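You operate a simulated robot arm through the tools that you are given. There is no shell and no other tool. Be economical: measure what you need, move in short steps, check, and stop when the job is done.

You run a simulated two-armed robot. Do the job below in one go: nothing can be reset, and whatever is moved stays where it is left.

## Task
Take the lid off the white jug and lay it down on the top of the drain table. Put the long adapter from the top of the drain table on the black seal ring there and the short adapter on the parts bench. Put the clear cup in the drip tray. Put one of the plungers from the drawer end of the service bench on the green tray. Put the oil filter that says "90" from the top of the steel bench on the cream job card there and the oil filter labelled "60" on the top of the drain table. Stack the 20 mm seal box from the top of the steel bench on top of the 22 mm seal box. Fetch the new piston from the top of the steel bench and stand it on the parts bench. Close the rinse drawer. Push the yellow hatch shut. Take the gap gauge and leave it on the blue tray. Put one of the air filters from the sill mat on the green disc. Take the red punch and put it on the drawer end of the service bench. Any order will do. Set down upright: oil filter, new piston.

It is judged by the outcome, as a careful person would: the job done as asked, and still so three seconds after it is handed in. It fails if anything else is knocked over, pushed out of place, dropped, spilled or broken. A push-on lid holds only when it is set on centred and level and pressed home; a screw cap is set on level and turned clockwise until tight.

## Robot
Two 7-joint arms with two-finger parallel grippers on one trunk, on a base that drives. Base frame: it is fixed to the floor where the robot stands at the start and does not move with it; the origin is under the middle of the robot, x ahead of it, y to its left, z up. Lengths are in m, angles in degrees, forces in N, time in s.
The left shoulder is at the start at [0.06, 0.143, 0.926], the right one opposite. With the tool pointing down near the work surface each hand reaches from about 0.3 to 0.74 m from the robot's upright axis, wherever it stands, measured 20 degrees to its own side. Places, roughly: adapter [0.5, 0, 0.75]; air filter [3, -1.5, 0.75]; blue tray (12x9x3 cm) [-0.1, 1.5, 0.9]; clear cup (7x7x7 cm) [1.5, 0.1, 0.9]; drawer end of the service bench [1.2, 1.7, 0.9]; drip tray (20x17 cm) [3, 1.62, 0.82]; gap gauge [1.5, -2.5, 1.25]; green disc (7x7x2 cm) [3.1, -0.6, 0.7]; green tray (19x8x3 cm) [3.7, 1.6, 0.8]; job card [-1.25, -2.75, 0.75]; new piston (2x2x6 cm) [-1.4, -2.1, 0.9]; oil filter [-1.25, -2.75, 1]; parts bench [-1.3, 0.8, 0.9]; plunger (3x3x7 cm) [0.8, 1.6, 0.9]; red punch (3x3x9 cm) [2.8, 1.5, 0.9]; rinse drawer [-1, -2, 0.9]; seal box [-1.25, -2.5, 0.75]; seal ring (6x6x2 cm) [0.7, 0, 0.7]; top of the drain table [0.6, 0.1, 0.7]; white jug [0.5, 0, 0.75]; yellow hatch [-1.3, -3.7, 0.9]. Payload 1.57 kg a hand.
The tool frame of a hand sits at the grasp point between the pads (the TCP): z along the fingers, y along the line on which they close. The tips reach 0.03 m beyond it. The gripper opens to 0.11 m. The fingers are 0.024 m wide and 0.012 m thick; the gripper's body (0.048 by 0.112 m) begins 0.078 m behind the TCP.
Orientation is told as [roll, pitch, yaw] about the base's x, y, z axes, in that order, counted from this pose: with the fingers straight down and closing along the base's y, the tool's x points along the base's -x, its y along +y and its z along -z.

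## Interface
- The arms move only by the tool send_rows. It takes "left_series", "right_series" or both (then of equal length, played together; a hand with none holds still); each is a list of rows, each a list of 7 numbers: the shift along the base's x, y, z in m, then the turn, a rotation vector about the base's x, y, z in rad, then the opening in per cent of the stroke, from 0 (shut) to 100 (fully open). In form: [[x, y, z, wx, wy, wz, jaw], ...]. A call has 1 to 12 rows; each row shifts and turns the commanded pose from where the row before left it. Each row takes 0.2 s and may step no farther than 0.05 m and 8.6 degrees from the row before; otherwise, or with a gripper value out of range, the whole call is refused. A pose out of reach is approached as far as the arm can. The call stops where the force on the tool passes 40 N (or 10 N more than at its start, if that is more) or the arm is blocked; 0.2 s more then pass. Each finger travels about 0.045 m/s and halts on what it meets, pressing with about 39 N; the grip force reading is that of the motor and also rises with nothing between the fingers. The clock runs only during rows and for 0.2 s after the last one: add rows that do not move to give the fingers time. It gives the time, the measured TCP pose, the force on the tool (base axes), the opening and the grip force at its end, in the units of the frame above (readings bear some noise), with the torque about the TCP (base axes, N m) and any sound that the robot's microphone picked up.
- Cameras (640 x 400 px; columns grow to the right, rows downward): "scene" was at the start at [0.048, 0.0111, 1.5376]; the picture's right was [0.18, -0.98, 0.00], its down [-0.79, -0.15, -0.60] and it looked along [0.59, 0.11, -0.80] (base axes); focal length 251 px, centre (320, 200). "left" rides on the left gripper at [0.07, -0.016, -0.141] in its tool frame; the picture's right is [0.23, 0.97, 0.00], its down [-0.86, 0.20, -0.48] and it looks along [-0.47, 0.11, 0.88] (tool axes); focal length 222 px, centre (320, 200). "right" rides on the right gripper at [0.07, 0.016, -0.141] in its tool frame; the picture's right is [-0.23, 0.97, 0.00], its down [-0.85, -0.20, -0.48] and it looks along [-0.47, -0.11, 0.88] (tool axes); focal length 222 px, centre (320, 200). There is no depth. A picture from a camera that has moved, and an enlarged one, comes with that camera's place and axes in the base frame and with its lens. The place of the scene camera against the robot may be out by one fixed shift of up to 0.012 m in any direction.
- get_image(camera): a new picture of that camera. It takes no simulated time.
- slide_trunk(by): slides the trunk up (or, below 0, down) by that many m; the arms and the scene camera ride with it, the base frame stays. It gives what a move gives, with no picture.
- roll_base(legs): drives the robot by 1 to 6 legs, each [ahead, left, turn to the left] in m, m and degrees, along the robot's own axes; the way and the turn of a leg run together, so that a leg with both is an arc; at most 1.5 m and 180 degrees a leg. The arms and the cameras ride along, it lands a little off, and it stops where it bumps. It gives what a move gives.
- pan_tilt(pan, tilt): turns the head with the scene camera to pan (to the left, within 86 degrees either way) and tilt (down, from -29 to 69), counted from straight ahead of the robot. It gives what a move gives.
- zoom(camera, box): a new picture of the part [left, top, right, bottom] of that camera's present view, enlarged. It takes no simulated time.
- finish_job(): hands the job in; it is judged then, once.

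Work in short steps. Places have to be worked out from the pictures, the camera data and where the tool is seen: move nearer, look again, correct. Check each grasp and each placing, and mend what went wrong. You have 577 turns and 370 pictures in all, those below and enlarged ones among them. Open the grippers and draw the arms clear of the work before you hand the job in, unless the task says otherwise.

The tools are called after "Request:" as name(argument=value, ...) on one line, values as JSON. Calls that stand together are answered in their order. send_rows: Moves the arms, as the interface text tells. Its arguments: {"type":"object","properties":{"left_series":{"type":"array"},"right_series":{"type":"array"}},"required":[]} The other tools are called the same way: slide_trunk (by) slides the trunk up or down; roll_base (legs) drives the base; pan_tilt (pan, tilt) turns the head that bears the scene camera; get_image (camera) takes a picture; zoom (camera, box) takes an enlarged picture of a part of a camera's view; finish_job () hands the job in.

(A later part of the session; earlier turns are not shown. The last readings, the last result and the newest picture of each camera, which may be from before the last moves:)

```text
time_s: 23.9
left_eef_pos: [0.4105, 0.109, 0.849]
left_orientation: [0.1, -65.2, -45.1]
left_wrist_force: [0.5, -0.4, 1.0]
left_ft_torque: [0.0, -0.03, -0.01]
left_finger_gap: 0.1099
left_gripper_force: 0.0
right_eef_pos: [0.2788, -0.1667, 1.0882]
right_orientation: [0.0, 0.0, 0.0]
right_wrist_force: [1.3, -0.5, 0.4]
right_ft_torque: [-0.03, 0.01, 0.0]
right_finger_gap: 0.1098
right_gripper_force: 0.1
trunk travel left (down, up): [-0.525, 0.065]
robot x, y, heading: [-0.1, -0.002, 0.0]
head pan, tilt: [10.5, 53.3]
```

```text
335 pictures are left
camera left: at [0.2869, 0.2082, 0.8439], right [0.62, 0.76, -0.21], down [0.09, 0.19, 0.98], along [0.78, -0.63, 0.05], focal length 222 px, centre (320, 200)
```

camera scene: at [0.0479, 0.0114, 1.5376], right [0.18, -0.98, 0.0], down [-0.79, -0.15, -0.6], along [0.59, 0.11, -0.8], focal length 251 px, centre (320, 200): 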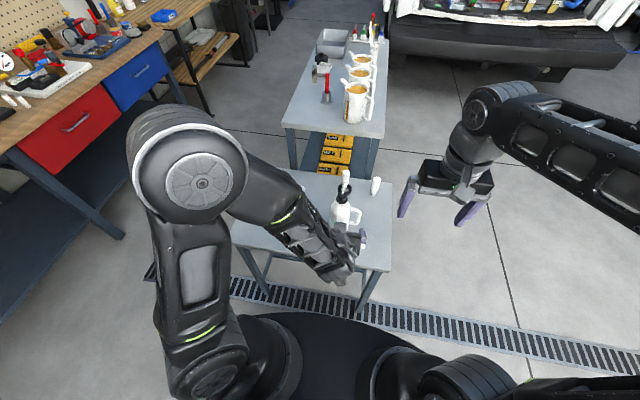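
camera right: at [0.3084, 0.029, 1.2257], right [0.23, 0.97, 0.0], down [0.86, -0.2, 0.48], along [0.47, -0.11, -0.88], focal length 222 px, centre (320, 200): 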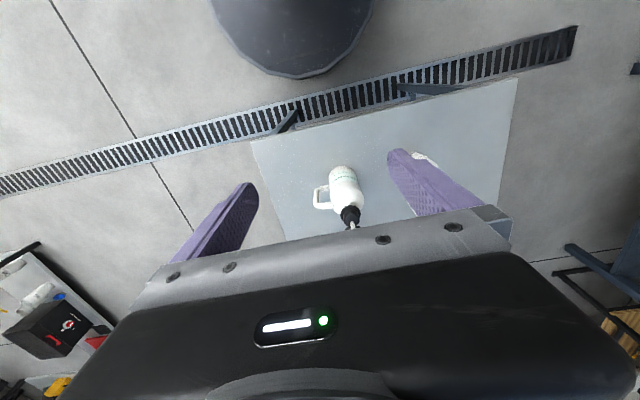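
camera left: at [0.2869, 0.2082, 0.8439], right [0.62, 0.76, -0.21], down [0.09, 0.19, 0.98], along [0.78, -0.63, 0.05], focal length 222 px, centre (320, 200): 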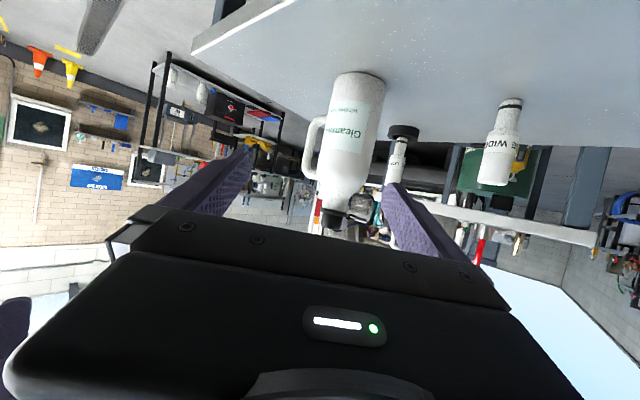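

Jug axis again reads (0.54, 0.034). First I align sideways and in height, then advance along the finger direction.

Request:
send_rows(left_series=[[0.0135, 0.0135, -0.02, 0, 0, 0, 100], [0.0138, 0.0138, -0.02, 0, 0, 0, 100], [0.025, -0.025, -0.012, 0, 0, 0, 100], [0.025, -0.025, -0.012, 0, 0, 0, 100], [0.025, -0.025, 0, 0, 0, 0, 100], [0, 0, 0, 0, 0, 0, 100]])

Request:
get_image(camera="left")

```text
time_s: 25.3
left_eef_pos: [0.5148, 0.0612, 0.7839]
left_orientation: [-0.1, -65.1, -45.0]
left_wrist_force: [0.3, -0.2, 0.4]
left_ft_torque: [0.0, -0.03, 0.0]
left_finger_gap: 0.1099
left_gripper_force: 0.0
right_eef_pos: [0.2787, -0.1656, 1.0889]
right_orientation: [0.0, 0.0, 0.0]
right_wrist_force: [0.2, 0.3, 0.4]
right_ft_torque: [0.02, 0.04, 0.01]
right_finger_gap: 0.11
right_gripper_force: 0.0
trunk travel left (down, up): [-0.525, 0.065]
robot x, y, heading: [-0.1009, -0.0019, -0.2]
head pan, tilt: [10.5, 53.3]
```

```text
334 pictures are left
camera left: at [0.3902, 0.1603, 0.7803], right [0.62, 0.76, -0.21], down [0.09, 0.19, 0.98], along [0.78, -0.63, 0.05], focal length 222 px, centre (320, 200)
```

left: 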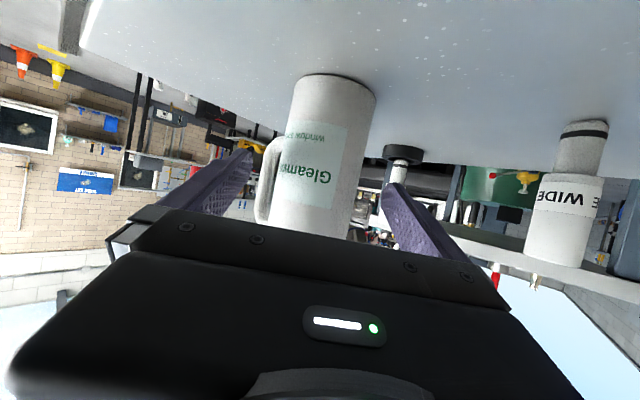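

The jug lies between the fingers. I advance 3.5 cm more and close.

Request:
send_rows(left_series=[[0.012, -0.012, 0, 0, 0, 0, 100], [0.012, -0.013, 0, 0, 0, 0, 100], [0, 0, 0, 0, 0, 0, 60], [0, 0, 0, 0, 0, 0, 40], [0, 0, 0, 0, 0, 0, 40], [0, 0, 0, 0, 0, 0, 40], [0, 0, 0, 0, 0, 0, 40]])

Request:
zoom(camera="scene", box=[260, 130, 420, 250])

```text
time_s: 26.9
left_eef_pos: [0.5378, 0.0348, 0.7852]
left_orientation: [-0.1, -65.2, -45.1]
left_wrist_force: [0.2, -0.4, -0.2]
left_ft_torque: [0.06, -0.07, -0.02]
left_finger_gap: 0.0693
left_gripper_force: 37.1
right_eef_pos: [0.2789, -0.1676, 1.0881]
right_orientation: [-0.1, 0.0, 0.0]
right_wrist_force: [0.0, 0.1, 0.4]
right_ft_torque: [0.0, -0.01, 0.04]
right_finger_gap: 0.1102
right_gripper_force: 0.0
trunk travel left (down, up): [-0.525, 0.065]
robot x, y, heading: [-0.1011, 0.0018, 0.1]
head pan, tilt: [10.5, 53.3]
```

```text
3.33 times, centred on (340, 190) of scene
camera zoom: at [-0.0518, 0.011, 1.5376], right [0.18, -0.98, 0.0], down [-0.79, -0.15, -0.6], along [0.59, 0.11, -0.8], focal length 838 px, centre (253, 233)
```

zoom: 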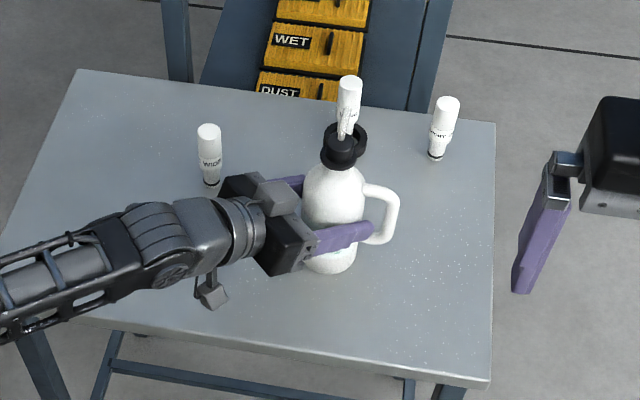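

The jug is held firmly (69 mm). Now the right hand moves up behind the lid for a close look.

Request:
send_rows(right_series=[[0.045, 0, 0, 0, 0, 0, 60], [0.03, 0.035, 0, 0, 0, 0, 60], [0.025, 0.04, 0, 0, 0, 0, 60], [0.03, 0.035, -0.01, 0, 0, 0, 60], [0.025, 0.04, -0.01, 0, 0, 0, 60], [0.02, 0.04, -0.02, 0, 0, 0, 60], [0.01, 0.01, -0.01, 0, 0, 0, 60], [0, 0, 0, 0, 0, 0, 60]])

Request:
get_image(camera="right")

```text
time_s: 28.7
left_eef_pos: [0.5378, 0.0365, 0.7851]
left_orientation: [0.0, -65.2, -45.0]
left_wrist_force: [1.3, -0.3, 0.7]
left_ft_torque: [0.08, -0.08, -0.08]
left_finger_gap: 0.0694
left_gripper_force: 38.9
right_eef_pos: [0.4627, 0.0341, 1.0375]
right_orientation: [0.0, -0.2, 0.1]
right_wrist_force: [-0.8, 0.6, 0.4]
right_ft_torque: [-0.02, 0.0, 0.03]
right_finger_gap: 0.0661
right_gripper_force: 0.0
trunk travel left (down, up): [-0.525, 0.065]
robot x, y, heading: [-0.0967, 0.0019, -0.0]
head pan, tilt: [10.5, 53.3]
```

```text
332 pictures are left
camera right: at [0.3933, 0.0502, 1.1774], right [0.23, 0.97, 0.0], down [0.85, -0.2, 0.48], along [0.47, -0.11, -0.88], focal length 222 px, centre (320, 200)
```

right: 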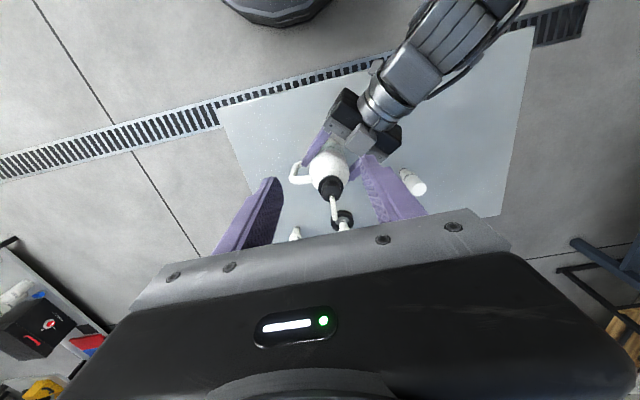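

Lid at about (0.541, 0.032). I move over it at height, then descend to z 0.915 to check.

Request:
send_rows(right_series=[[0.04, 0, 0, 0, 0, 0, 60], [0.039, -0.001, 0, 0, 0, 0, 60], [0, 0, -0.04, 0, 0, 0, 60], [0, 0, -0.04, 0, 0, 0, 60], [0, 0, -0.035, 0, 0, 0, 60], [0, 0, 0, 0, 0, 0, 60]])

Request:
get_image(camera="right")

Request:
zoom(camera="scene", box=[280, 130, 400, 220])

```text
time_s: 30.1
left_eef_pos: [0.5373, 0.0359, 0.7838]
left_orientation: [-0.1, -65.0, -45.0]
left_wrist_force: [0.4, -1.0, -0.4]
left_ft_torque: [0.06, -0.05, -0.04]
left_finger_gap: 0.0691
left_gripper_force: 39.6
right_eef_pos: [0.4644, 0.0343, 0.9238]
right_orientation: [-0.1, 0.0, 0.0]
right_wrist_force: [0.1, 0.0, 0.2]
right_ft_torque: [0.0, 0.0, -0.03]
right_finger_gap: 0.066
right_gripper_force: 0.1
right hand out of reach, approached as far as the arm can: row 1, 2
trunk travel left (down, up): [-0.525, 0.065]
robot x, y, heading: [-0.0988, 0.0014, -0.0]
head pan, tilt: [10.5, 53.3]
```

```text
331 pictures are left
camera right: at [0.3938, 0.0497, 1.0615], right [0.23, 0.97, 0.0], down [0.85, -0.2, 0.48], along [0.47, -0.11, -0.88], focal length 222 px, centre (320, 200)
```

right: 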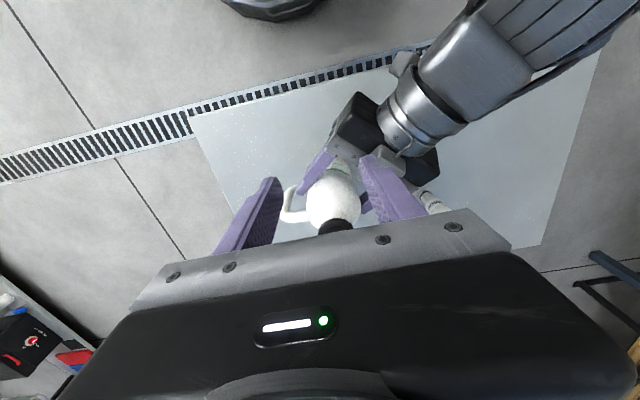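

```text
4.44 times, centred on (340, 175) of scene
camera zoom: at [-0.0518, 0.0111, 1.5376], right [0.18, -0.98, 0.0], down [-0.79, -0.15, -0.6], along [0.59, 0.11, -0.8], focal length 1117 px, centre (231, 311)
```

zoom: 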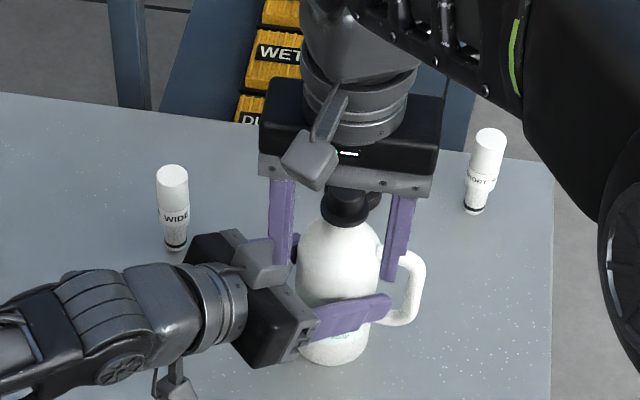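

The right arm can't reach that far down-pointing. I raise it, then use the left hand to lift the jug 1 cm, bring it 7 cm closer and set it down level (it goes back later).

Request:
send_rows(right_series=[[0, 0, 0.04, 0, 0, 0, 60], [0, 0, 0.04, 0, 0, 0, 60], [-0.02, -0.02, 0.04, 0, 0, 0, 60], [-0.02, -0.04, 0, 0, 0, 0, 60], [-0.02, -0.04, 0, 0, 0, 0, 60]])

Request:
send_rows(left_series=[[0, 0, 0.01, 0, 0, 0, 40], [0, 0, 0.005, 0, 0, 0, 40], [0, 0, 0, 0, 0, 0, 40]])

Request:
zoom(camera="scene", box=[260, 120, 420, 240])

```text
time_s: 31.3
left_eef_pos: [0.5366, 0.0347, 0.7855]
left_orientation: [-0.1, -65.1, -45.0]
left_wrist_force: [-1.8, 0.7, 0.0]
left_ft_torque: [-0.04, 0.01, 0.02]
left_finger_gap: 0.069
left_gripper_force: 39.2
right_eef_pos: [0.4034, -0.0664, 1.0421]
right_orientation: [0.0, 0.1, 0.1]
right_wrist_force: [-0.8, -0.2, -0.5]
right_ft_torque: [0.02, -0.03, 0.01]
right_finger_gap: 0.066
right_gripper_force: 0.0
trunk travel left (down, up): [-0.525, 0.065]
robot x, y, heading: [-0.1007, -0.002, -0.1]
head pan, tilt: [10.5, 53.3]
```

```text
time_s: 32.1
left_eef_pos: [0.5363, 0.0368, 0.7994]
left_orientation: [-0.1, -65.0, -45.0]
left_wrist_force: [0.0, -0.3, -3.8]
left_ft_torque: [0.01, 0.02, 0.01]
left_finger_gap: 0.0688
left_gripper_force: 39.1
right_eef_pos: [0.4038, -0.0674, 1.0432]
right_orientation: [-0.1, 0.0, -0.1]
right_wrist_force: [0.1, 0.2, 0.2]
right_ft_torque: [0.01, -0.01, 0.0]
right_finger_gap: 0.0661
right_gripper_force: 0.0
trunk travel left (down, up): [-0.525, 0.065]
robot x, y, heading: [-0.1028, -0.0006, 0.1]
head pan, tilt: [10.5, 53.3]
```

```text
3.33 times, centred on (340, 180) of scene
camera zoom: at [-0.0516, 0.0111, 1.5375], right [0.18, -0.98, 0.0], down [-0.79, -0.15, -0.6], along [0.59, 0.11, -0.8], focal length 838 px, centre (253, 267)
```

zoom: 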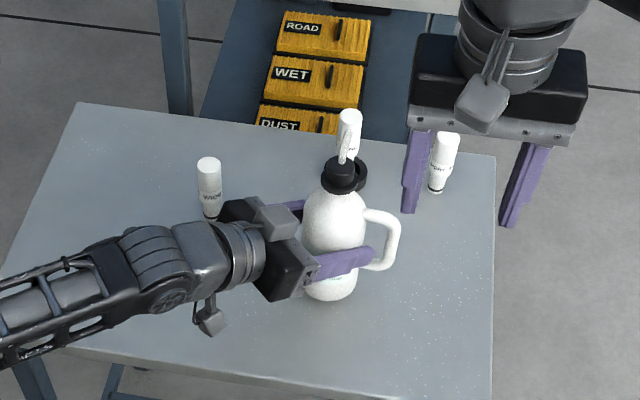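

Lifted fine (about 0.4 kg). I bring it 7 cm toward the robot and lower it.

Request:
send_rows(left_series=[[-0.025, 0, 0, 0, 0, 0, 40], [-0.025, 0, 0, 0, 0, 0, 40], [-0.02, 0, 0, 0, 0, 0, 40], [0, 0, -0.007, 0, 0, 0, 40], [0, 0, -0.0065, 0, 0, 0, 40], [0, 0, 0, 0, 0, 0, 40]])

Request:
get_image(camera="right")

```text
time_s: 33.5
left_eef_pos: [0.4662, 0.0368, 0.7839]
left_orientation: [-0.1, -65.0, -45.0]
left_wrist_force: [0.4, -0.8, -3.1]
left_ft_torque: [-0.01, 0.02, 0.0]
left_finger_gap: 0.0689
left_gripper_force: 39.0
right_eef_pos: [0.4031, -0.0678, 1.0429]
right_orientation: [0.0, 0.1, 0.0]
right_wrist_force: [-0.9, -0.9, 0.1]
right_ft_torque: [-0.01, -0.02, 0.02]
right_finger_gap: 0.066
right_gripper_force: 0.0
trunk travel left (down, up): [-0.525, 0.065]
robot x, y, heading: [-0.097, -0.0019, -0.0]
head pan, tilt: [10.5, 53.3]
```

```text
328 pictures are left
camera right: at [0.3339, -0.0509, 1.1816], right [0.23, 0.97, 0.0], down [0.86, -0.2, 0.48], along [0.47, -0.11, -0.88], focal length 222 px, centre (320, 200)
```

right: 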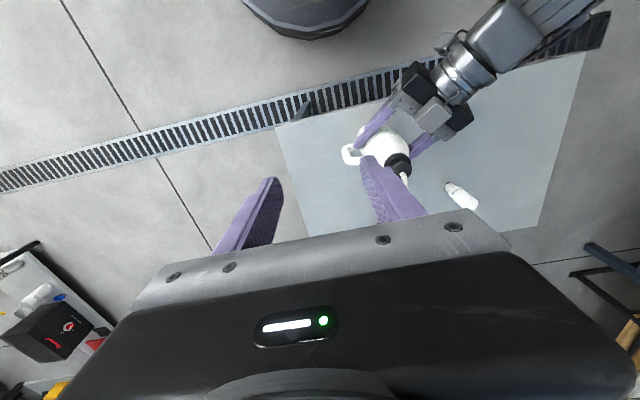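

Now the lid should be near (0.471, 0.034); I move the right hand above it.

Request:
send_rows(left_series=[[0, 0, -0.002, 0, 0, 0, 40], [0, 0, 0, 0, 0, 0, 40], [0, 0, 0, 0, 0, 0, 40], [0, 0, 0, 0, 0, 0, 40]], right_series=[[0.005, 0.045, 0, 0, 0, 0, 60], [0.02, 0.04, 0, 0, 0, 0, 60], [0.03, 0.015, 0, 0, 0, 0, 60], [0, 0, 0, 0, 0, 0, 60]])

Request:
zoom(camera="right", box=[260, 130, 380, 230])

Request:
zoom(camera="scene", box=[280, 150, 400, 240])

```text
time_s: 34.5
left_eef_pos: [0.4659, 0.036, 0.7853]
left_orientation: [0.1, -65.3, -45.1]
left_wrist_force: [0.0, -1.6, 14.1]
left_ft_torque: [0.08, 0.31, 0.18]
left_finger_gap: 0.0696
left_gripper_force: 38.4
right_eef_pos: [0.4572, 0.0336, 1.043]
right_orientation: [0.1, -0.2, 0.0]
right_wrist_force: [0.5, -0.5, -0.8]
right_ft_torque: [0.0, -0.03, 0.0]
right_finger_gap: 0.066
right_gripper_force: 0.0
trunk travel left (down, up): [-0.525, 0.065]
robot x, y, heading: [-0.1006, 0.0011, 0.1]
head pan, tilt: [10.5, 53.3]
```

```text
4.00 times, centred on (320, 180) of right
camera zoom: at [0.387, 0.0501, 1.1822], right [0.23, 0.97, 0.0], down [0.85, -0.2, 0.48], along [0.47, -0.11, -0.88], focal length 888 px, centre (320, 280)
```

zoom: 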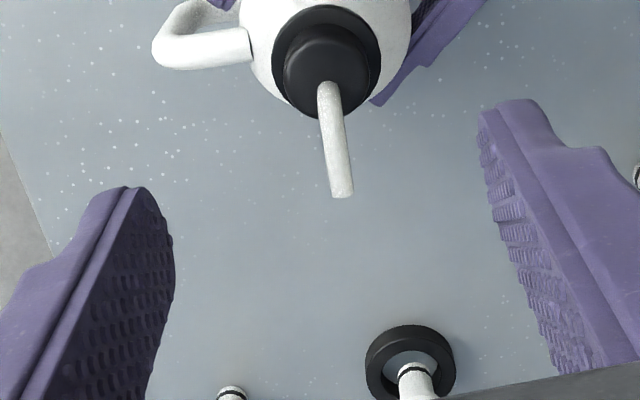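

```text
4.44 times, centred on (340, 195) of scene
camera zoom: at [-0.053, 0.0107, 1.5377], right [0.18, -0.98, 0.0], down [-0.79, -0.15, -0.6], along [0.59, 0.11, -0.8], focal length 1117 px, centre (231, 222)
```

zoom: 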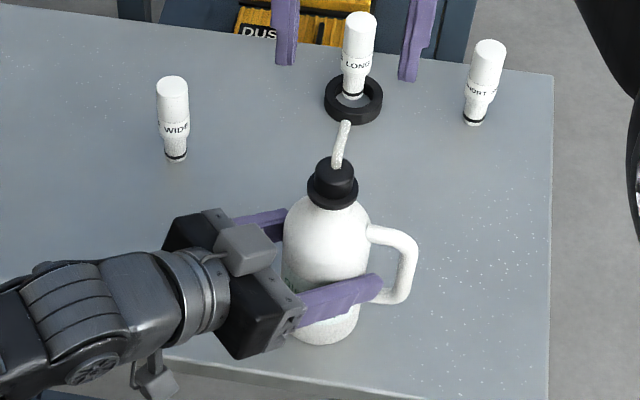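

Lid centre at (0.470, 0.033); the spout leans forward, its tip at about z 0.94, under the palm. I descend onto the knob.

Request:
send_rows(right_series=[[0.013, 0, -0.03, 0, 0, 0, 60], [0, 0, -0.04, 0, 0, 0, 60], [0, 0, -0.04, 0, 0, 0, 60], [0, 0, -0.025, 0, 0, 0, 60], [0, 0, -0.008, 0, 0, 0, 60], [0, 0, 0, 0, 0, 0, 60]])

Request:
get_image(camera="right")

Request:
zoom(camera="scene", box=[280, 150, 400, 240])

```text
time_s: 35.9
left_eef_pos: [0.4657, 0.0374, 0.7866]
left_orientation: [0.1, -65.3, -45.2]
left_wrist_force: [3.6, -1.0, 20.2]
left_ft_torque: [-0.12, 0.02, 0.09]
left_finger_gap: 0.0692
left_gripper_force: 38.9
right_eef_pos: [0.4708, 0.0319, 0.9012]
right_orientation: [0.0, -0.1, 0.1]
right_wrist_force: [-0.7, 0.3, -0.6]
right_ft_torque: [-0.02, -0.01, -0.01]
right_finger_gap: 0.0661
right_gripper_force: 0.0
trunk travel left (down, up): [-0.525, 0.065]
robot x, y, heading: [-0.0993, 0.0014, -0.0]
head pan, tilt: [10.5, 53.3]
```

```text
325 pictures are left
camera right: at [0.4014, 0.0493, 1.0389], right [0.23, 0.97, 0.0], down [0.85, -0.2, 0.48], along [0.47, -0.11, -0.88], focal length 222 px, centre (320, 200)
```

right: 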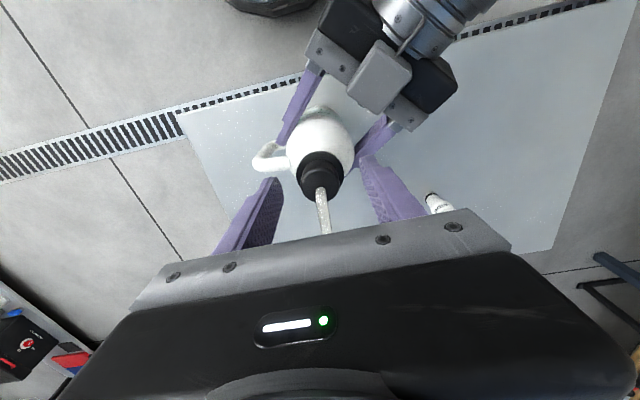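

```text
4.44 times, centred on (340, 195) of scene
camera zoom: at [-0.0534, 0.011, 1.5377], right [0.18, -0.98, 0.0], down [-0.79, -0.15, -0.6], along [0.59, 0.11, -0.8], focal length 1117 px, centre (231, 222)
```

zoom: 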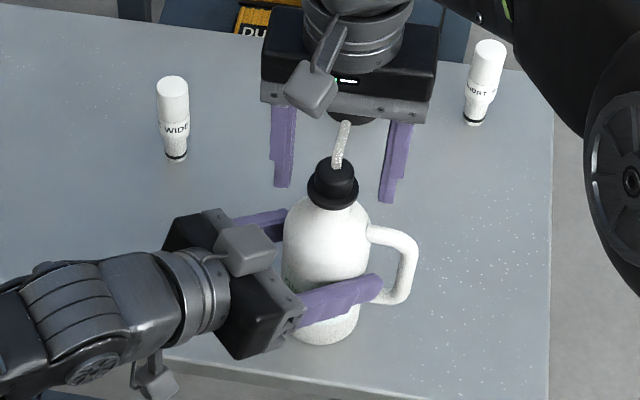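

The knob is aligned between the right fingers. I close on it.

Request:
send_rows(right_series=[[0, 0, 0, 0, 0, 0, 20], [0, 0, 0, 0, 0, 0, 10], [0, 0, 0, 0, 0, 0, 10], [0, 0, 0, 0, 0, 0, 10]])

Request:
zoom(camera="right", box=[240, 110, 400, 240])

```text
time_s: 36.9
left_eef_pos: [0.4655, 0.0373, 0.7852]
left_orientation: [0.0, -65.2, -45.2]
left_wrist_force: [5.5, -4.1, 16.8]
left_ft_torque: [0.19, -0.55, 0.19]
left_finger_gap: 0.0692
left_gripper_force: 39.0
right_eef_pos: [0.4714, 0.0338, 0.9]
right_orientation: [0.1, 0.0, 0.0]
right_wrist_force: [-0.4, 3.2, 0.4]
right_ft_torque: [0.16, -0.03, -0.02]
right_finger_gap: 0.0364
right_gripper_force: 32.7
trunk travel left (down, up): [-0.525, 0.065]
robot x, y, heading: [-0.1029, 0.0018, -0.0]
head pan, tilt: [10.5, 53.3]
```

```text
3.08 times, centred on (320, 175) of right
camera zoom: at [0.4015, 0.0497, 1.0392], right [0.23, 0.97, 0.0], down [0.85, -0.2, 0.48], along [0.47, -0.11, -0.88], focal length 684 px, centre (320, 277)
```

zoom: 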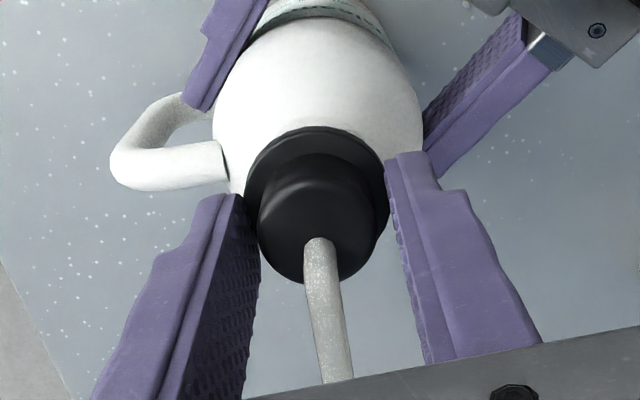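

It grips at 36 mm. I try pulling straight up, watching forces.

Request:
send_rows(right_series=[[0, 0, 0.004, 0, 0, 0, 10], [0, 0, 0.004, 0, 0, 0, 10], [0, 0, 0.004, 0, 0, 0, 10], [0, 0, 0, 0, 0, 0, 10]])

Request:
zoom(camera="right", box=[240, 110, 400, 240])

```text
time_s: 37.9
left_eef_pos: [0.466, 0.0363, 0.7851]
left_orientation: [0.0, -65.2, -45.1]
left_wrist_force: [2.0, -0.9, 14.7]
left_ft_torque: [-0.35, -0.29, 0.06]
left_finger_gap: 0.0691
left_gripper_force: 39.2
right_eef_pos: [0.472, 0.0333, 0.9127]
right_orientation: [0.1, -0.1, 0.0]
right_wrist_force: [0.4, 0.0, -1.1]
right_ft_torque: [-0.01, -0.02, -0.01]
right_finger_gap: 0.0359
right_gripper_force: 39.1
trunk travel left (down, up): [-0.525, 0.065]
robot x, y, heading: [-0.0996, 0.0037, -0.1]
head pan, tilt: [10.5, 53.3]
heard: snap
```

```text
3.08 times, centred on (320, 175) of right
camera zoom: at [0.4014, 0.0491, 1.0513], right [0.23, 0.97, 0.0], down [0.85, -0.2, 0.48], along [0.47, -0.11, -0.88], focal length 684 px, centre (320, 277)
```

zoom: 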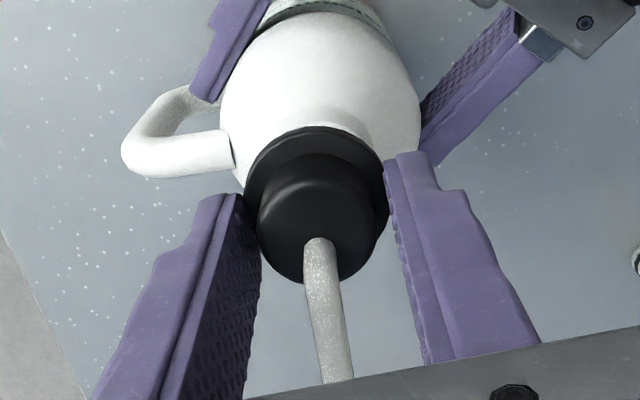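

A snap: the lid is off. I lift it clear and carry it to the free right front part of the table top.

Request:
send_rows(right_series=[[0, 0, 0.04, 0, 0, 0, 10], [0, 0, 0.04, 0, 0, 0, 10], [0, -0.045, 0, 0, 0, 0, 10], [0, -0.045, 0, 0, 0, 0, 10], [-0.01, -0.048, 0, 0, 0, 0, 10], [0, 0, -0.04, 0, 0, 0, 10], [0, 0, -0.04, 0, 0, 0, 10], [0, 0, -0.04, 0, 0, 0, 10], [0, 0, -0.04, 0, 0, 0, 10], [0, 0, -0.04, 0, 0, 0, 10], [0, 0, -0.02, 0, 0, 0, 10], [0, 0, 0, 0, 0, 0, 10]])

Request:
get_image(camera="right")

Request:
zoom(camera="scene", box=[280, 140, 440, 260])

```text
time_s: 40.5
left_eef_pos: [0.4658, 0.0364, 0.7841]
left_orientation: [0.0, -65.0, -45.0]
left_wrist_force: [-2.7, 1.8, 9.0]
left_ft_torque: [-0.07, -0.01, 0.03]
left_finger_gap: 0.0692
left_gripper_force: 38.6
right_eef_pos: [0.4599, -0.1048, 0.7728]
right_orientation: [0.0, -0.1, 0.0]
right_wrist_force: [0.3, 0.2, -0.5]
right_ft_torque: [0.01, 0.01, 0.03]
right_finger_gap: 0.0361
right_gripper_force: 38.8
trunk travel left (down, up): [-0.525, 0.065]
robot x, y, heading: [-0.1002, -0.0046, 0.2]
head pan, tilt: [10.5, 53.3]
```

```text
321 pictures are left
camera right: at [0.3906, -0.0883, 0.9112], right [0.23, 0.97, 0.0], down [0.85, -0.2, 0.48], along [0.47, -0.11, -0.88], focal length 222 px, centre (320, 200)
```

right: 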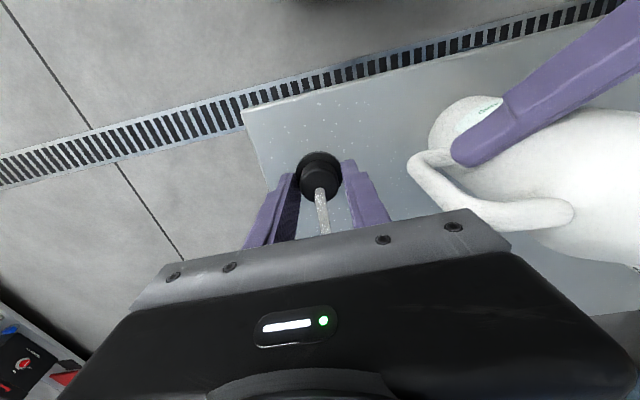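

```text
3.33 times, centred on (360, 200) of scene
camera zoom: at [-0.0531, 0.0111, 1.5376], right [0.18, -0.98, 0.0], down [-0.79, -0.15, -0.6], along [0.59, 0.11, -0.8], focal length 838 px, centre (187, 200)
```

zoom: 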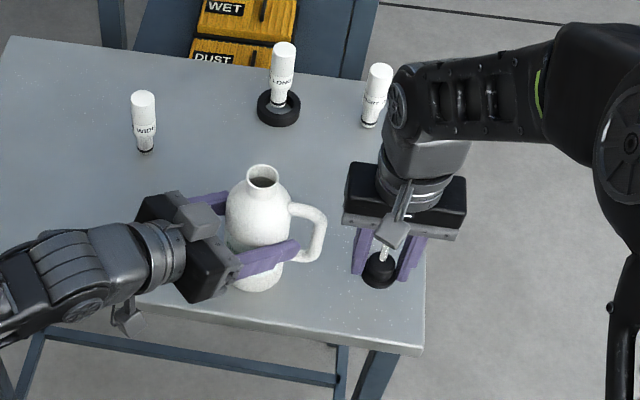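

Lid hovers over clear table. I lower gently until contact.

Request:
send_rows(right_series=[[0, 0, -0.015, 0, 0, 0, 10], [0, 0, -0.008, 0, 0, 0, 10], [0, 0, -0.004, 0, 0, 0, 10], [0, 0, -0.004, 0, 0, 0, 10], [0, 0, -0.004, 0, 0, 0, 10], [0, 0, 0, 0, 0, 0, 10]])

Request:
zoom(camera="scene", box=[340, 170, 420, 230])

```text
time_s: 41.9
left_eef_pos: [0.4651, 0.0365, 0.7846]
left_orientation: [0.2, -65.0, -45.1]
left_wrist_force: [-0.2, -0.7, -3.7]
left_ft_torque: [0.05, 0.03, -0.01]
left_finger_gap: 0.0693
left_gripper_force: 39.1
right_eef_pos: [0.4616, -0.1051, 0.7394]
right_orientation: [0.0, -0.4, 0.0]
right_wrist_force: [-6.2, -3.1, 39.4]
right_ft_torque: [-0.14, 0.31, 0.01]
right_finger_gap: 0.0361
right_gripper_force: 38.8
trunk travel left (down, up): [-0.525, 0.065]
robot x, y, heading: [-0.1008, 0.0011, -0.1]
head pan, tilt: [10.5, 53.3]
```

```text
6.67 times, centred on (380, 200) of scene
camera zoom: at [-0.0558, 0.0114, 1.5381], right [0.18, -0.98, 0.0], down [-0.79, -0.15, -0.6], along [0.59, 0.11, -0.8], focal length 1676 px, centre (-80, 200)
```

zoom: 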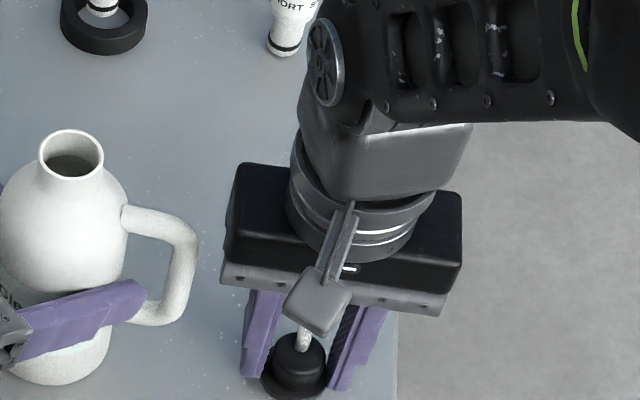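

Contact. I ease up 3 mm, open and lift away.

Request:
send_rows(right_series=[[0, 0, 0.003, 0, 0, 0, 10], [0, 0, 0, 0, 0, 0, 25], [0, 0, 0, 0, 0, 0, 50], [0, 0, 0, 0, 0, 0, 70], [0, 0, 0, 0, 0, 0, 70], [0, 0, 0.03, 0, 0, 0, 70], [0, 0, 0.04, 0, 0, 0, 70], [0, 0, 0.04, 0, 0, 0, 70], [0, 0, 0.04, 0, 0, 0, 70], [-0.03, 0, 0.03, 0, 0, 0, 70]])

Request:
zoom(camera="scene", box=[280, 140, 440, 260])

```text
time_s: 44.1
left_eef_pos: [0.4657, 0.0378, 0.7842]
left_orientation: [-0.1, -65.1, -45.1]
left_wrist_force: [-4.6, 3.4, 7.9]
left_ft_torque: [0.14, -0.05, 0.06]
left_finger_gap: 0.0693
left_gripper_force: 39.3
right_eef_pos: [0.43, -0.1054, 0.9195]
right_orientation: [0.0, 0.1, 0.0]
right_wrist_force: [0.1, 0.1, -0.5]
right_ft_torque: [-0.01, -0.01, 0.04]
right_finger_gap: 0.077
right_gripper_force: 0.0
trunk travel left (down, up): [-0.525, 0.065]
robot x, y, heading: [-0.0973, -0.0035, 0.0]
head pan, tilt: [10.5, 53.3]
```

```text
3.33 times, centred on (360, 200) of scene
camera zoom: at [-0.0531, 0.0111, 1.5376], right [0.18, -0.98, 0.0], down [-0.79, -0.15, -0.6], along [0.59, 0.11, -0.8], focal length 838 px, centre (187, 200)
```

zoom: 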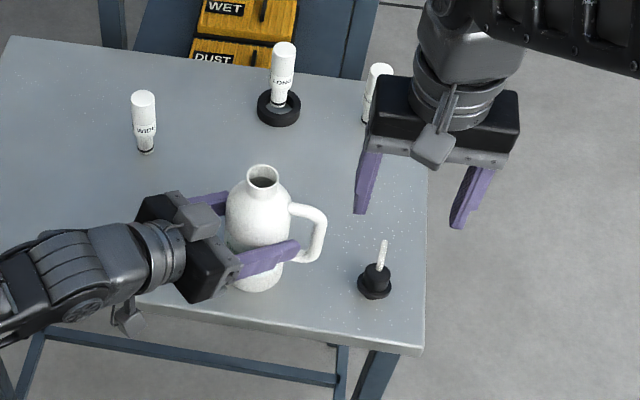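

Lid lies on the table. Now the jug goes back to its original place: lift, +7.1 cm in x, lower.

Request:
send_rows(left_series=[[0, 0, 0.01, 0, 0, 0, 40], [0, 0, 0.006, 0, 0, 0, 40], [0.024, 0, 0, 0, 0, 0, 40], [0.024, 0, 0, 0, 0, 0, 40], [0.0235, -0.001, 0, 0, 0, 0, 40], [0, 0, -0.007, 0, 0, 0, 40], [0, 0, -0.006, 0, 0, 0, 40], [0, 0, 0, 0, 0, 0, 40]])

```text
time_s: 45.9
left_eef_pos: [0.539, 0.0357, 0.7857]
left_orientation: [0.1, -65.1, -45.0]
left_wrist_force: [0.4, -0.5, -3.2]
left_ft_torque: [0.0, -0.01, 0.0]
left_finger_gap: 0.069
left_gripper_force: 39.5
right_eef_pos: [0.4317, -0.1054, 0.9197]
right_orientation: [0.0, -0.1, -0.1]
right_wrist_force: [0.5, 0.7, 0.3]
right_ft_torque: [0.0, 0.0, -0.01]
right_finger_gap: 0.0775
right_gripper_force: 0.0
trunk travel left (down, up): [-0.525, 0.065]
robot x, y, heading: [-0.1014, -0.0016, 0.0]
head pan, tilt: [10.5, 53.3]
```

Still bearing its weight; I lower until it rests, then open and withdraw along the finger direction.

Request:
send_rows(left_series=[[0, 0, -0.0015, 0, 0, 0, 40], [0, 0, -0.001, 0, 0, 0, 40], [0, 0, 0, 0, 0, 0, 40]])

Request:
send_rows(left_series=[[0, 0, 0, 0, 0, 0, 60], [0, 0, 0, 0, 0, 0, 85], [0, 0, 0, 0, 0, 0, 100], [0, 0, 0, 0, 0, 0, 100], [-0.025, 0.025, 0.012, 0, 0, 0, 100], [-0.025, 0.025, 0.015, 0, 0, 0, 100], [-0.025, 0.025, 0.02, 0, 0, 0, 100], [-0.025, 0.025, 0.02, 0, 0, 0, 100], [-0.025, 0.025, 0.02, 0, 0, 0, 100]])

Request:
zoom(camera="scene", box=[260, 120, 440, 250])

```text
time_s: 46.7
left_eef_pos: [0.5382, 0.0352, 0.7843]
left_orientation: [-0.1, -65.1, -44.9]
left_wrist_force: [-0.5, -0.2, -3.2]
left_ft_torque: [0.03, 0.01, -0.02]
left_finger_gap: 0.0693
left_gripper_force: 39.1
right_eef_pos: [0.4327, -0.1044, 0.9196]
right_orientation: [0.1, 0.1, 0.1]
right_wrist_force: [0.0, -0.2, -0.1]
right_ft_torque: [0.01, -0.01, -0.04]
right_finger_gap: 0.0769
right_gripper_force: 0.1
trunk travel left (down, up): [-0.525, 0.065]
robot x, y, heading: [-0.099, 0.001, -0.2]
head pan, tilt: [10.5, 53.3]
```

```text
time_s: 48.7
left_eef_pos: [0.4112, 0.1585, 0.8708]
left_orientation: [-0.2, -65.1, -45.0]
left_wrist_force: [-0.9, -0.6, 1.1]
left_ft_torque: [0.03, -0.01, 0.02]
left_finger_gap: 0.1102
left_gripper_force: 0.0
right_eef_pos: [0.4316, -0.1067, 0.9193]
right_orientation: [0.0, -0.1, 0.1]
right_wrist_force: [0.3, -0.8, 0.6]
right_ft_torque: [0.08, 0.05, -0.01]
right_finger_gap: 0.077
right_gripper_force: 0.0
trunk travel left (down, up): [-0.525, 0.065]
robot x, y, heading: [-0.102, -0.0011, -0.1]
head pan, tilt: [10.5, 53.3]
```

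```text
3.08 times, centred on (350, 185) of scene
camera zoom: at [-0.0517, 0.009, 1.5375], right [0.18, -0.98, 0.0], down [-0.79, -0.15, -0.6], along [0.59, 0.11, -0.8], focal length 774 px, centre (228, 246)
```

zoom: 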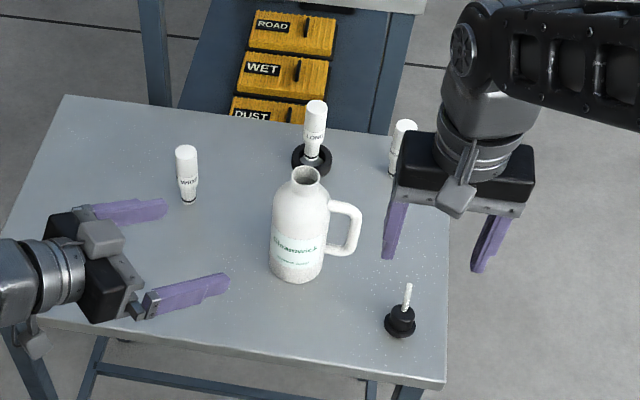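

Jug stands back in place, open. I raise both hands and restore the left hand's pointing-down orientation.

Request:
send_rows(left_series=[[-0.01, 0.02, 0.03, 0.0823, 0.0823, 0, 100], [-0.01, 0.02, 0.03, 0.0823, 0.0823, 0, 100], [0, 0.02, 0.03, 0.0823, 0.0823, 0, 100], [0, 0.02, 0.03, 0, 0, 0.131, 100], [0, 0.02, 0.03, 0, 0, 0.131, 100], [0, 0, 0.02, 0, 0, 0.131, 100], [0, 0, 0, 0, 0, 0.131, 100], [0, 0, 0, 0, 0, 0.131, 100], [0, 0, 0, 0, 0, 0.131, 100], [0, 0, 0, 0, 0.131, 0, 100], [0, 0, 0, 0, 0.131, 0, 100], [0, 0, 0, 0, 0.131, 0, 100]])

Request:
send_rows(left_series=[[0, 0, 0.02, 0, 0.131, 0, 100], [0, 0, 0.02, 0, 0.131, 0, 100], [0, 0, 0, 0, 0.131, 0, 100], [0, 0, 0, 0, 0, 0, 100]], right_series=[[0, 0, 0.02, 0, 0, 0, 100], [0, 0, 0.02, 0, 0, 0, 100], [0, 0, 0.01, 0, 0, 0, 100], [0, 0, 0, 0, 0, 0, 100]])

```text
time_s: 51.3
left_eef_pos: [0.3932, 0.2603, 1.0394]
left_orientation: [0.0, -22.3, 0.0]
left_wrist_force: [-0.2, 0.1, -0.4]
left_ft_torque: [-0.05, -0.03, 0.0]
left_finger_gap: 0.11
left_gripper_force: 0.1
right_eef_pos: [0.4332, -0.1052, 0.9182]
right_orientation: [0.0, 0.0, -0.1]
right_wrist_force: [-0.3, 0.4, 0.3]
right_ft_torque: [0.0, -0.03, 0.02]
right_finger_gap: 0.0771
right_gripper_force: 0.1
trunk travel left (down, up): [-0.525, 0.065]
robot x, y, heading: [-0.0974, -0.0014, 0.0]
head pan, tilt: [10.5, 53.3]
```

```text
time_s: 52.3
left_eef_pos: [0.3925, 0.2592, 1.081]
left_orientation: [0.1, 0.1, -0.1]
left_wrist_force: [-0.3, -0.1, 1.1]
left_ft_torque: [0.05, 0.0, -0.01]
left_finger_gap: 0.1101
left_gripper_force: 0.1
right_eef_pos: [0.4306, -0.1055, 0.9694]
right_orientation: [0.2, 0.0, -0.1]
right_wrist_force: [0.4, 0.0, 0.1]
right_ft_torque: [0.04, 0.03, 0.01]
right_finger_gap: 0.1101
right_gripper_force: 0.0
trunk travel left (down, up): [-0.525, 0.065]
robot x, y, heading: [-0.0992, -0.0021, -0.1]
head pan, tilt: [10.5, 53.3]
```

Now I drive 0.18 m ahead so the right hand can reach SHORT.

Request:
roll_base(legs=[[0.18, 0, 0]])

Request:
get_image(camera="right")

```text
time_s: 53.8
left_eef_pos: [0.5744, 0.2601, 1.0807]
left_orientation: [0.0, 0.0, 0.0]
left_wrist_force: [0.2, 0.1, 0.4]
left_ft_torque: [-0.03, 0.04, -0.02]
left_finger_gap: 0.1097
left_gripper_force: 0.1
right_eef_pos: [0.6113, -0.1056, 0.9683]
right_orientation: [-0.1, 0.0, 0.0]
right_wrist_force: [0.3, 0.7, -0.3]
right_ft_torque: [-0.02, 0.06, 0.03]
right_finger_gap: 0.11
right_gripper_force: 0.1
trunk travel left (down, up): [-0.525, 0.065]
robot x, y, heading: [0.0818, 0.0012, -0.2]
head pan, tilt: [10.5, 53.3]
```

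```text
316 pictures are left
camera right: at [0.5419, -0.0895, 1.1081], right [0.23, 0.97, 0.0], down [0.86, -0.2, 0.48], along [0.47, -0.11, -0.88], focal length 222 px, centre (320, 200)
```

right: 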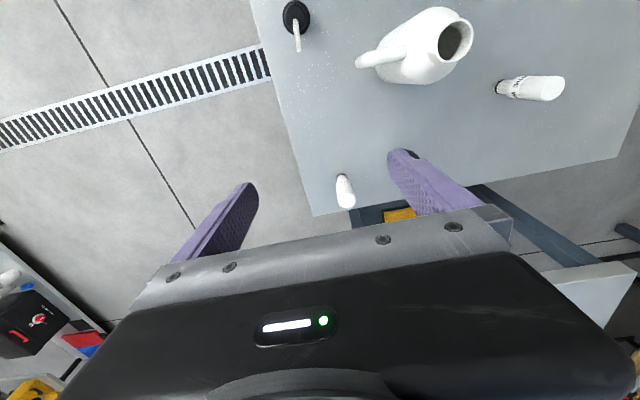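

SHORT stands at about (0.721, -0.091). I move over it and go down partway.

Request:
send_rows(right_series=[[0.04, 0.005, -0.02, 0, 0, 0, 100], [0.04, 0.005, -0.02, 0, 0, 0, 100], [0.03, 0.005, -0.03, 0, 0, 0, 100], [0, 0, -0.03, 0, 0, 0, 100], [0, 0, 0, 0, 0, 0, 100]])

Request:
get_image(camera="right")

```text
time_s: 55.0
left_eef_pos: [0.5723, 0.2601, 1.0811]
left_orientation: [0.0, 0.0, 0.0]
left_wrist_force: [-0.4, -1.2, 0.4]
left_ft_torque: [0.02, -0.01, 0.0]
left_finger_gap: 0.1099
left_gripper_force: 0.1
right_eef_pos: [0.721, -0.0918, 0.8679]
right_orientation: [0.0, 0.0, 0.0]
right_wrist_force: [0.1, 0.8, 0.2]
right_ft_torque: [-0.01, -0.03, -0.01]
right_finger_gap: 0.1099
right_gripper_force: 0.0
trunk travel left (down, up): [-0.525, 0.065]
robot x, y, heading: [0.0806, 0.001, 0.1]
head pan, tilt: [10.5, 53.3]
```

```text
315 pictures are left
camera right: at [0.6517, -0.0746, 1.0082], right [0.23, 0.97, 0.0], down [0.86, -0.2, 0.48], along [0.47, -0.11, -0.88], focal length 222 px, centre (320, 200)
```

right: 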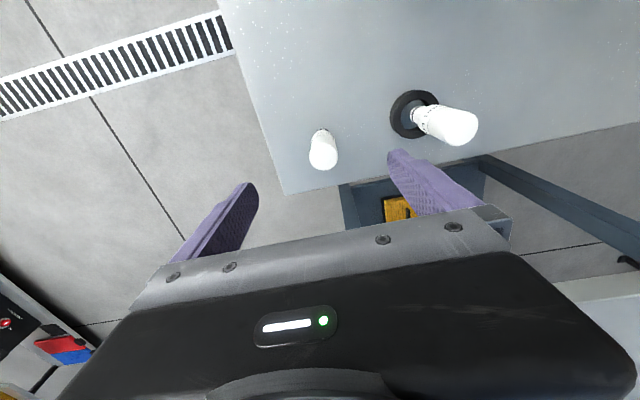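

Fine correction of 2 mm, then down and close.

Request:
send_rows(right_series=[[0, 0.002, -0.04, 0, 0, 0, 100], [0, 0, -0.04, 0, 0, 0, 100], [0, 0, -0.013, 0, 0, 0, 100], [0, 0, 0, 0, 0, 0, 50], [0, 0, 0, 0, 0, 0, 10], [0, 0, 0, 0, 0, 0, 10], [0, 0, 0, 0, 0, 0, 10], [0, 0, 0, 0, 0, 0, 10]])

Request:
get_image(camera="right")

```text
time_s: 56.8
left_eef_pos: [0.5724, 0.2607, 1.0812]
left_orientation: [0.0, 0.0, 0.0]
left_wrist_force: [0.8, 0.4, -0.2]
left_ft_torque: [-0.02, 0.0, 0.0]
left_finger_gap: 0.1103
left_gripper_force: 0.1
right_eef_pos: [0.7202, -0.0882, 0.7749]
right_orientation: [-0.1, 0.0, 0.0]
right_wrist_force: [-0.1, -0.6, 0.4]
right_ft_torque: [-0.03, -0.02, -0.02]
right_finger_gap: 0.0279
right_gripper_force: 13.1
trunk travel left (down, up): [-0.525, 0.065]
robot x, y, heading: [0.0795, 0.003, -0.1]
head pan, tilt: [10.5, 53.3]
```

```text
314 pictures are left
camera right: at [0.6515, -0.0725, 0.9152], right [0.23, 0.97, 0.0], down [0.85, -0.2, 0.48], along [0.47, -0.11, -0.88], focal length 222 px, centre (320, 200)
```

right: 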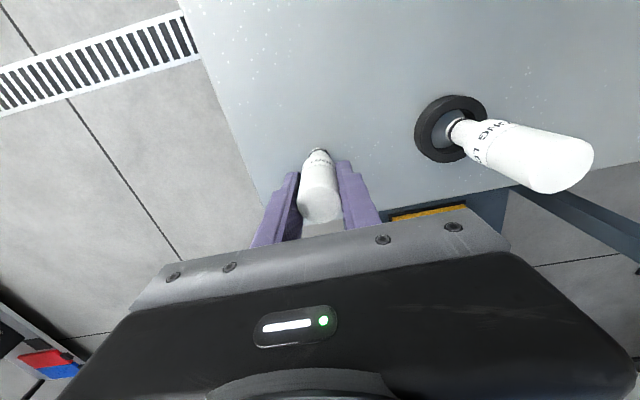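

SHORT is gripped (28 mm). I lift it high, then back the base away from the table.

Request:
send_rows(right_series=[[0, 0, 0.04, 0, 0, 0, 10], [0, 0, 0.045, 0, 0, 0, 10], [0, 0, 0.045, 0, 0, 0, 10], [-0.02, 0, 0.045, 0, 0, 0, 10], [-0.045, 0, 0.02, 0, 0, 0, 10], [-0.045, 0, 0, 0, 0, 0, 10], [-0.045, 0, 0, 0, 0, 0, 10], [-0.045, 0, 0, 0, 0, 0, 10]], left_series=[[-0.045, 0, 0, 0, 0, 0, 100], [-0.045, 0, 0, 0, 0, 0, 100], [-0.045, 0, 0, 0, 0, 0, 100], [0, 0, 0, 0, 0, 0, 100], [0, 0, 0, 0, 0, 0, 100], [0, 0, 0, 0, 0, 0, 100], [0, 0, 0, 0, 0, 0, 100], [0, 0, 0, 0, 0, 0, 100]])

Request:
get_image(camera="scene")

```text
time_s: 58.6
left_eef_pos: [0.4367, 0.2584, 1.0813]
left_orientation: [0.1, -0.1, 0.0]
left_wrist_force: [0.5, -0.3, 0.0]
left_ft_torque: [0.0, -0.01, 0.02]
left_finger_gap: 0.1101
left_gripper_force: 0.0
right_eef_pos: [0.5201, -0.0876, 0.9722]
right_orientation: [0.1, 0.0, 0.0]
right_wrist_force: [-0.3, 0.5, -0.2]
right_ft_torque: [0.02, -0.01, 0.01]
right_finger_gap: 0.027
right_gripper_force: 37.6
trunk travel left (down, up): [-0.525, 0.065]
robot x, y, heading: [0.0812, 0.0006, 0.1]
head pan, tilt: [10.5, 53.3]
```

```text
313 pictures are left
camera scene: at [0.1265, 0.0108, 1.5376], right [0.18, -0.98, 0.0], down [-0.79, -0.15, -0.6], along [0.59, 0.11, -0.8], focal length 251 px, centre (320, 200)
```

scene: 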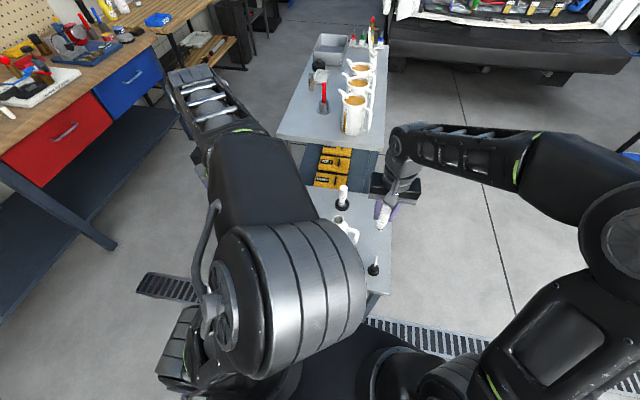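

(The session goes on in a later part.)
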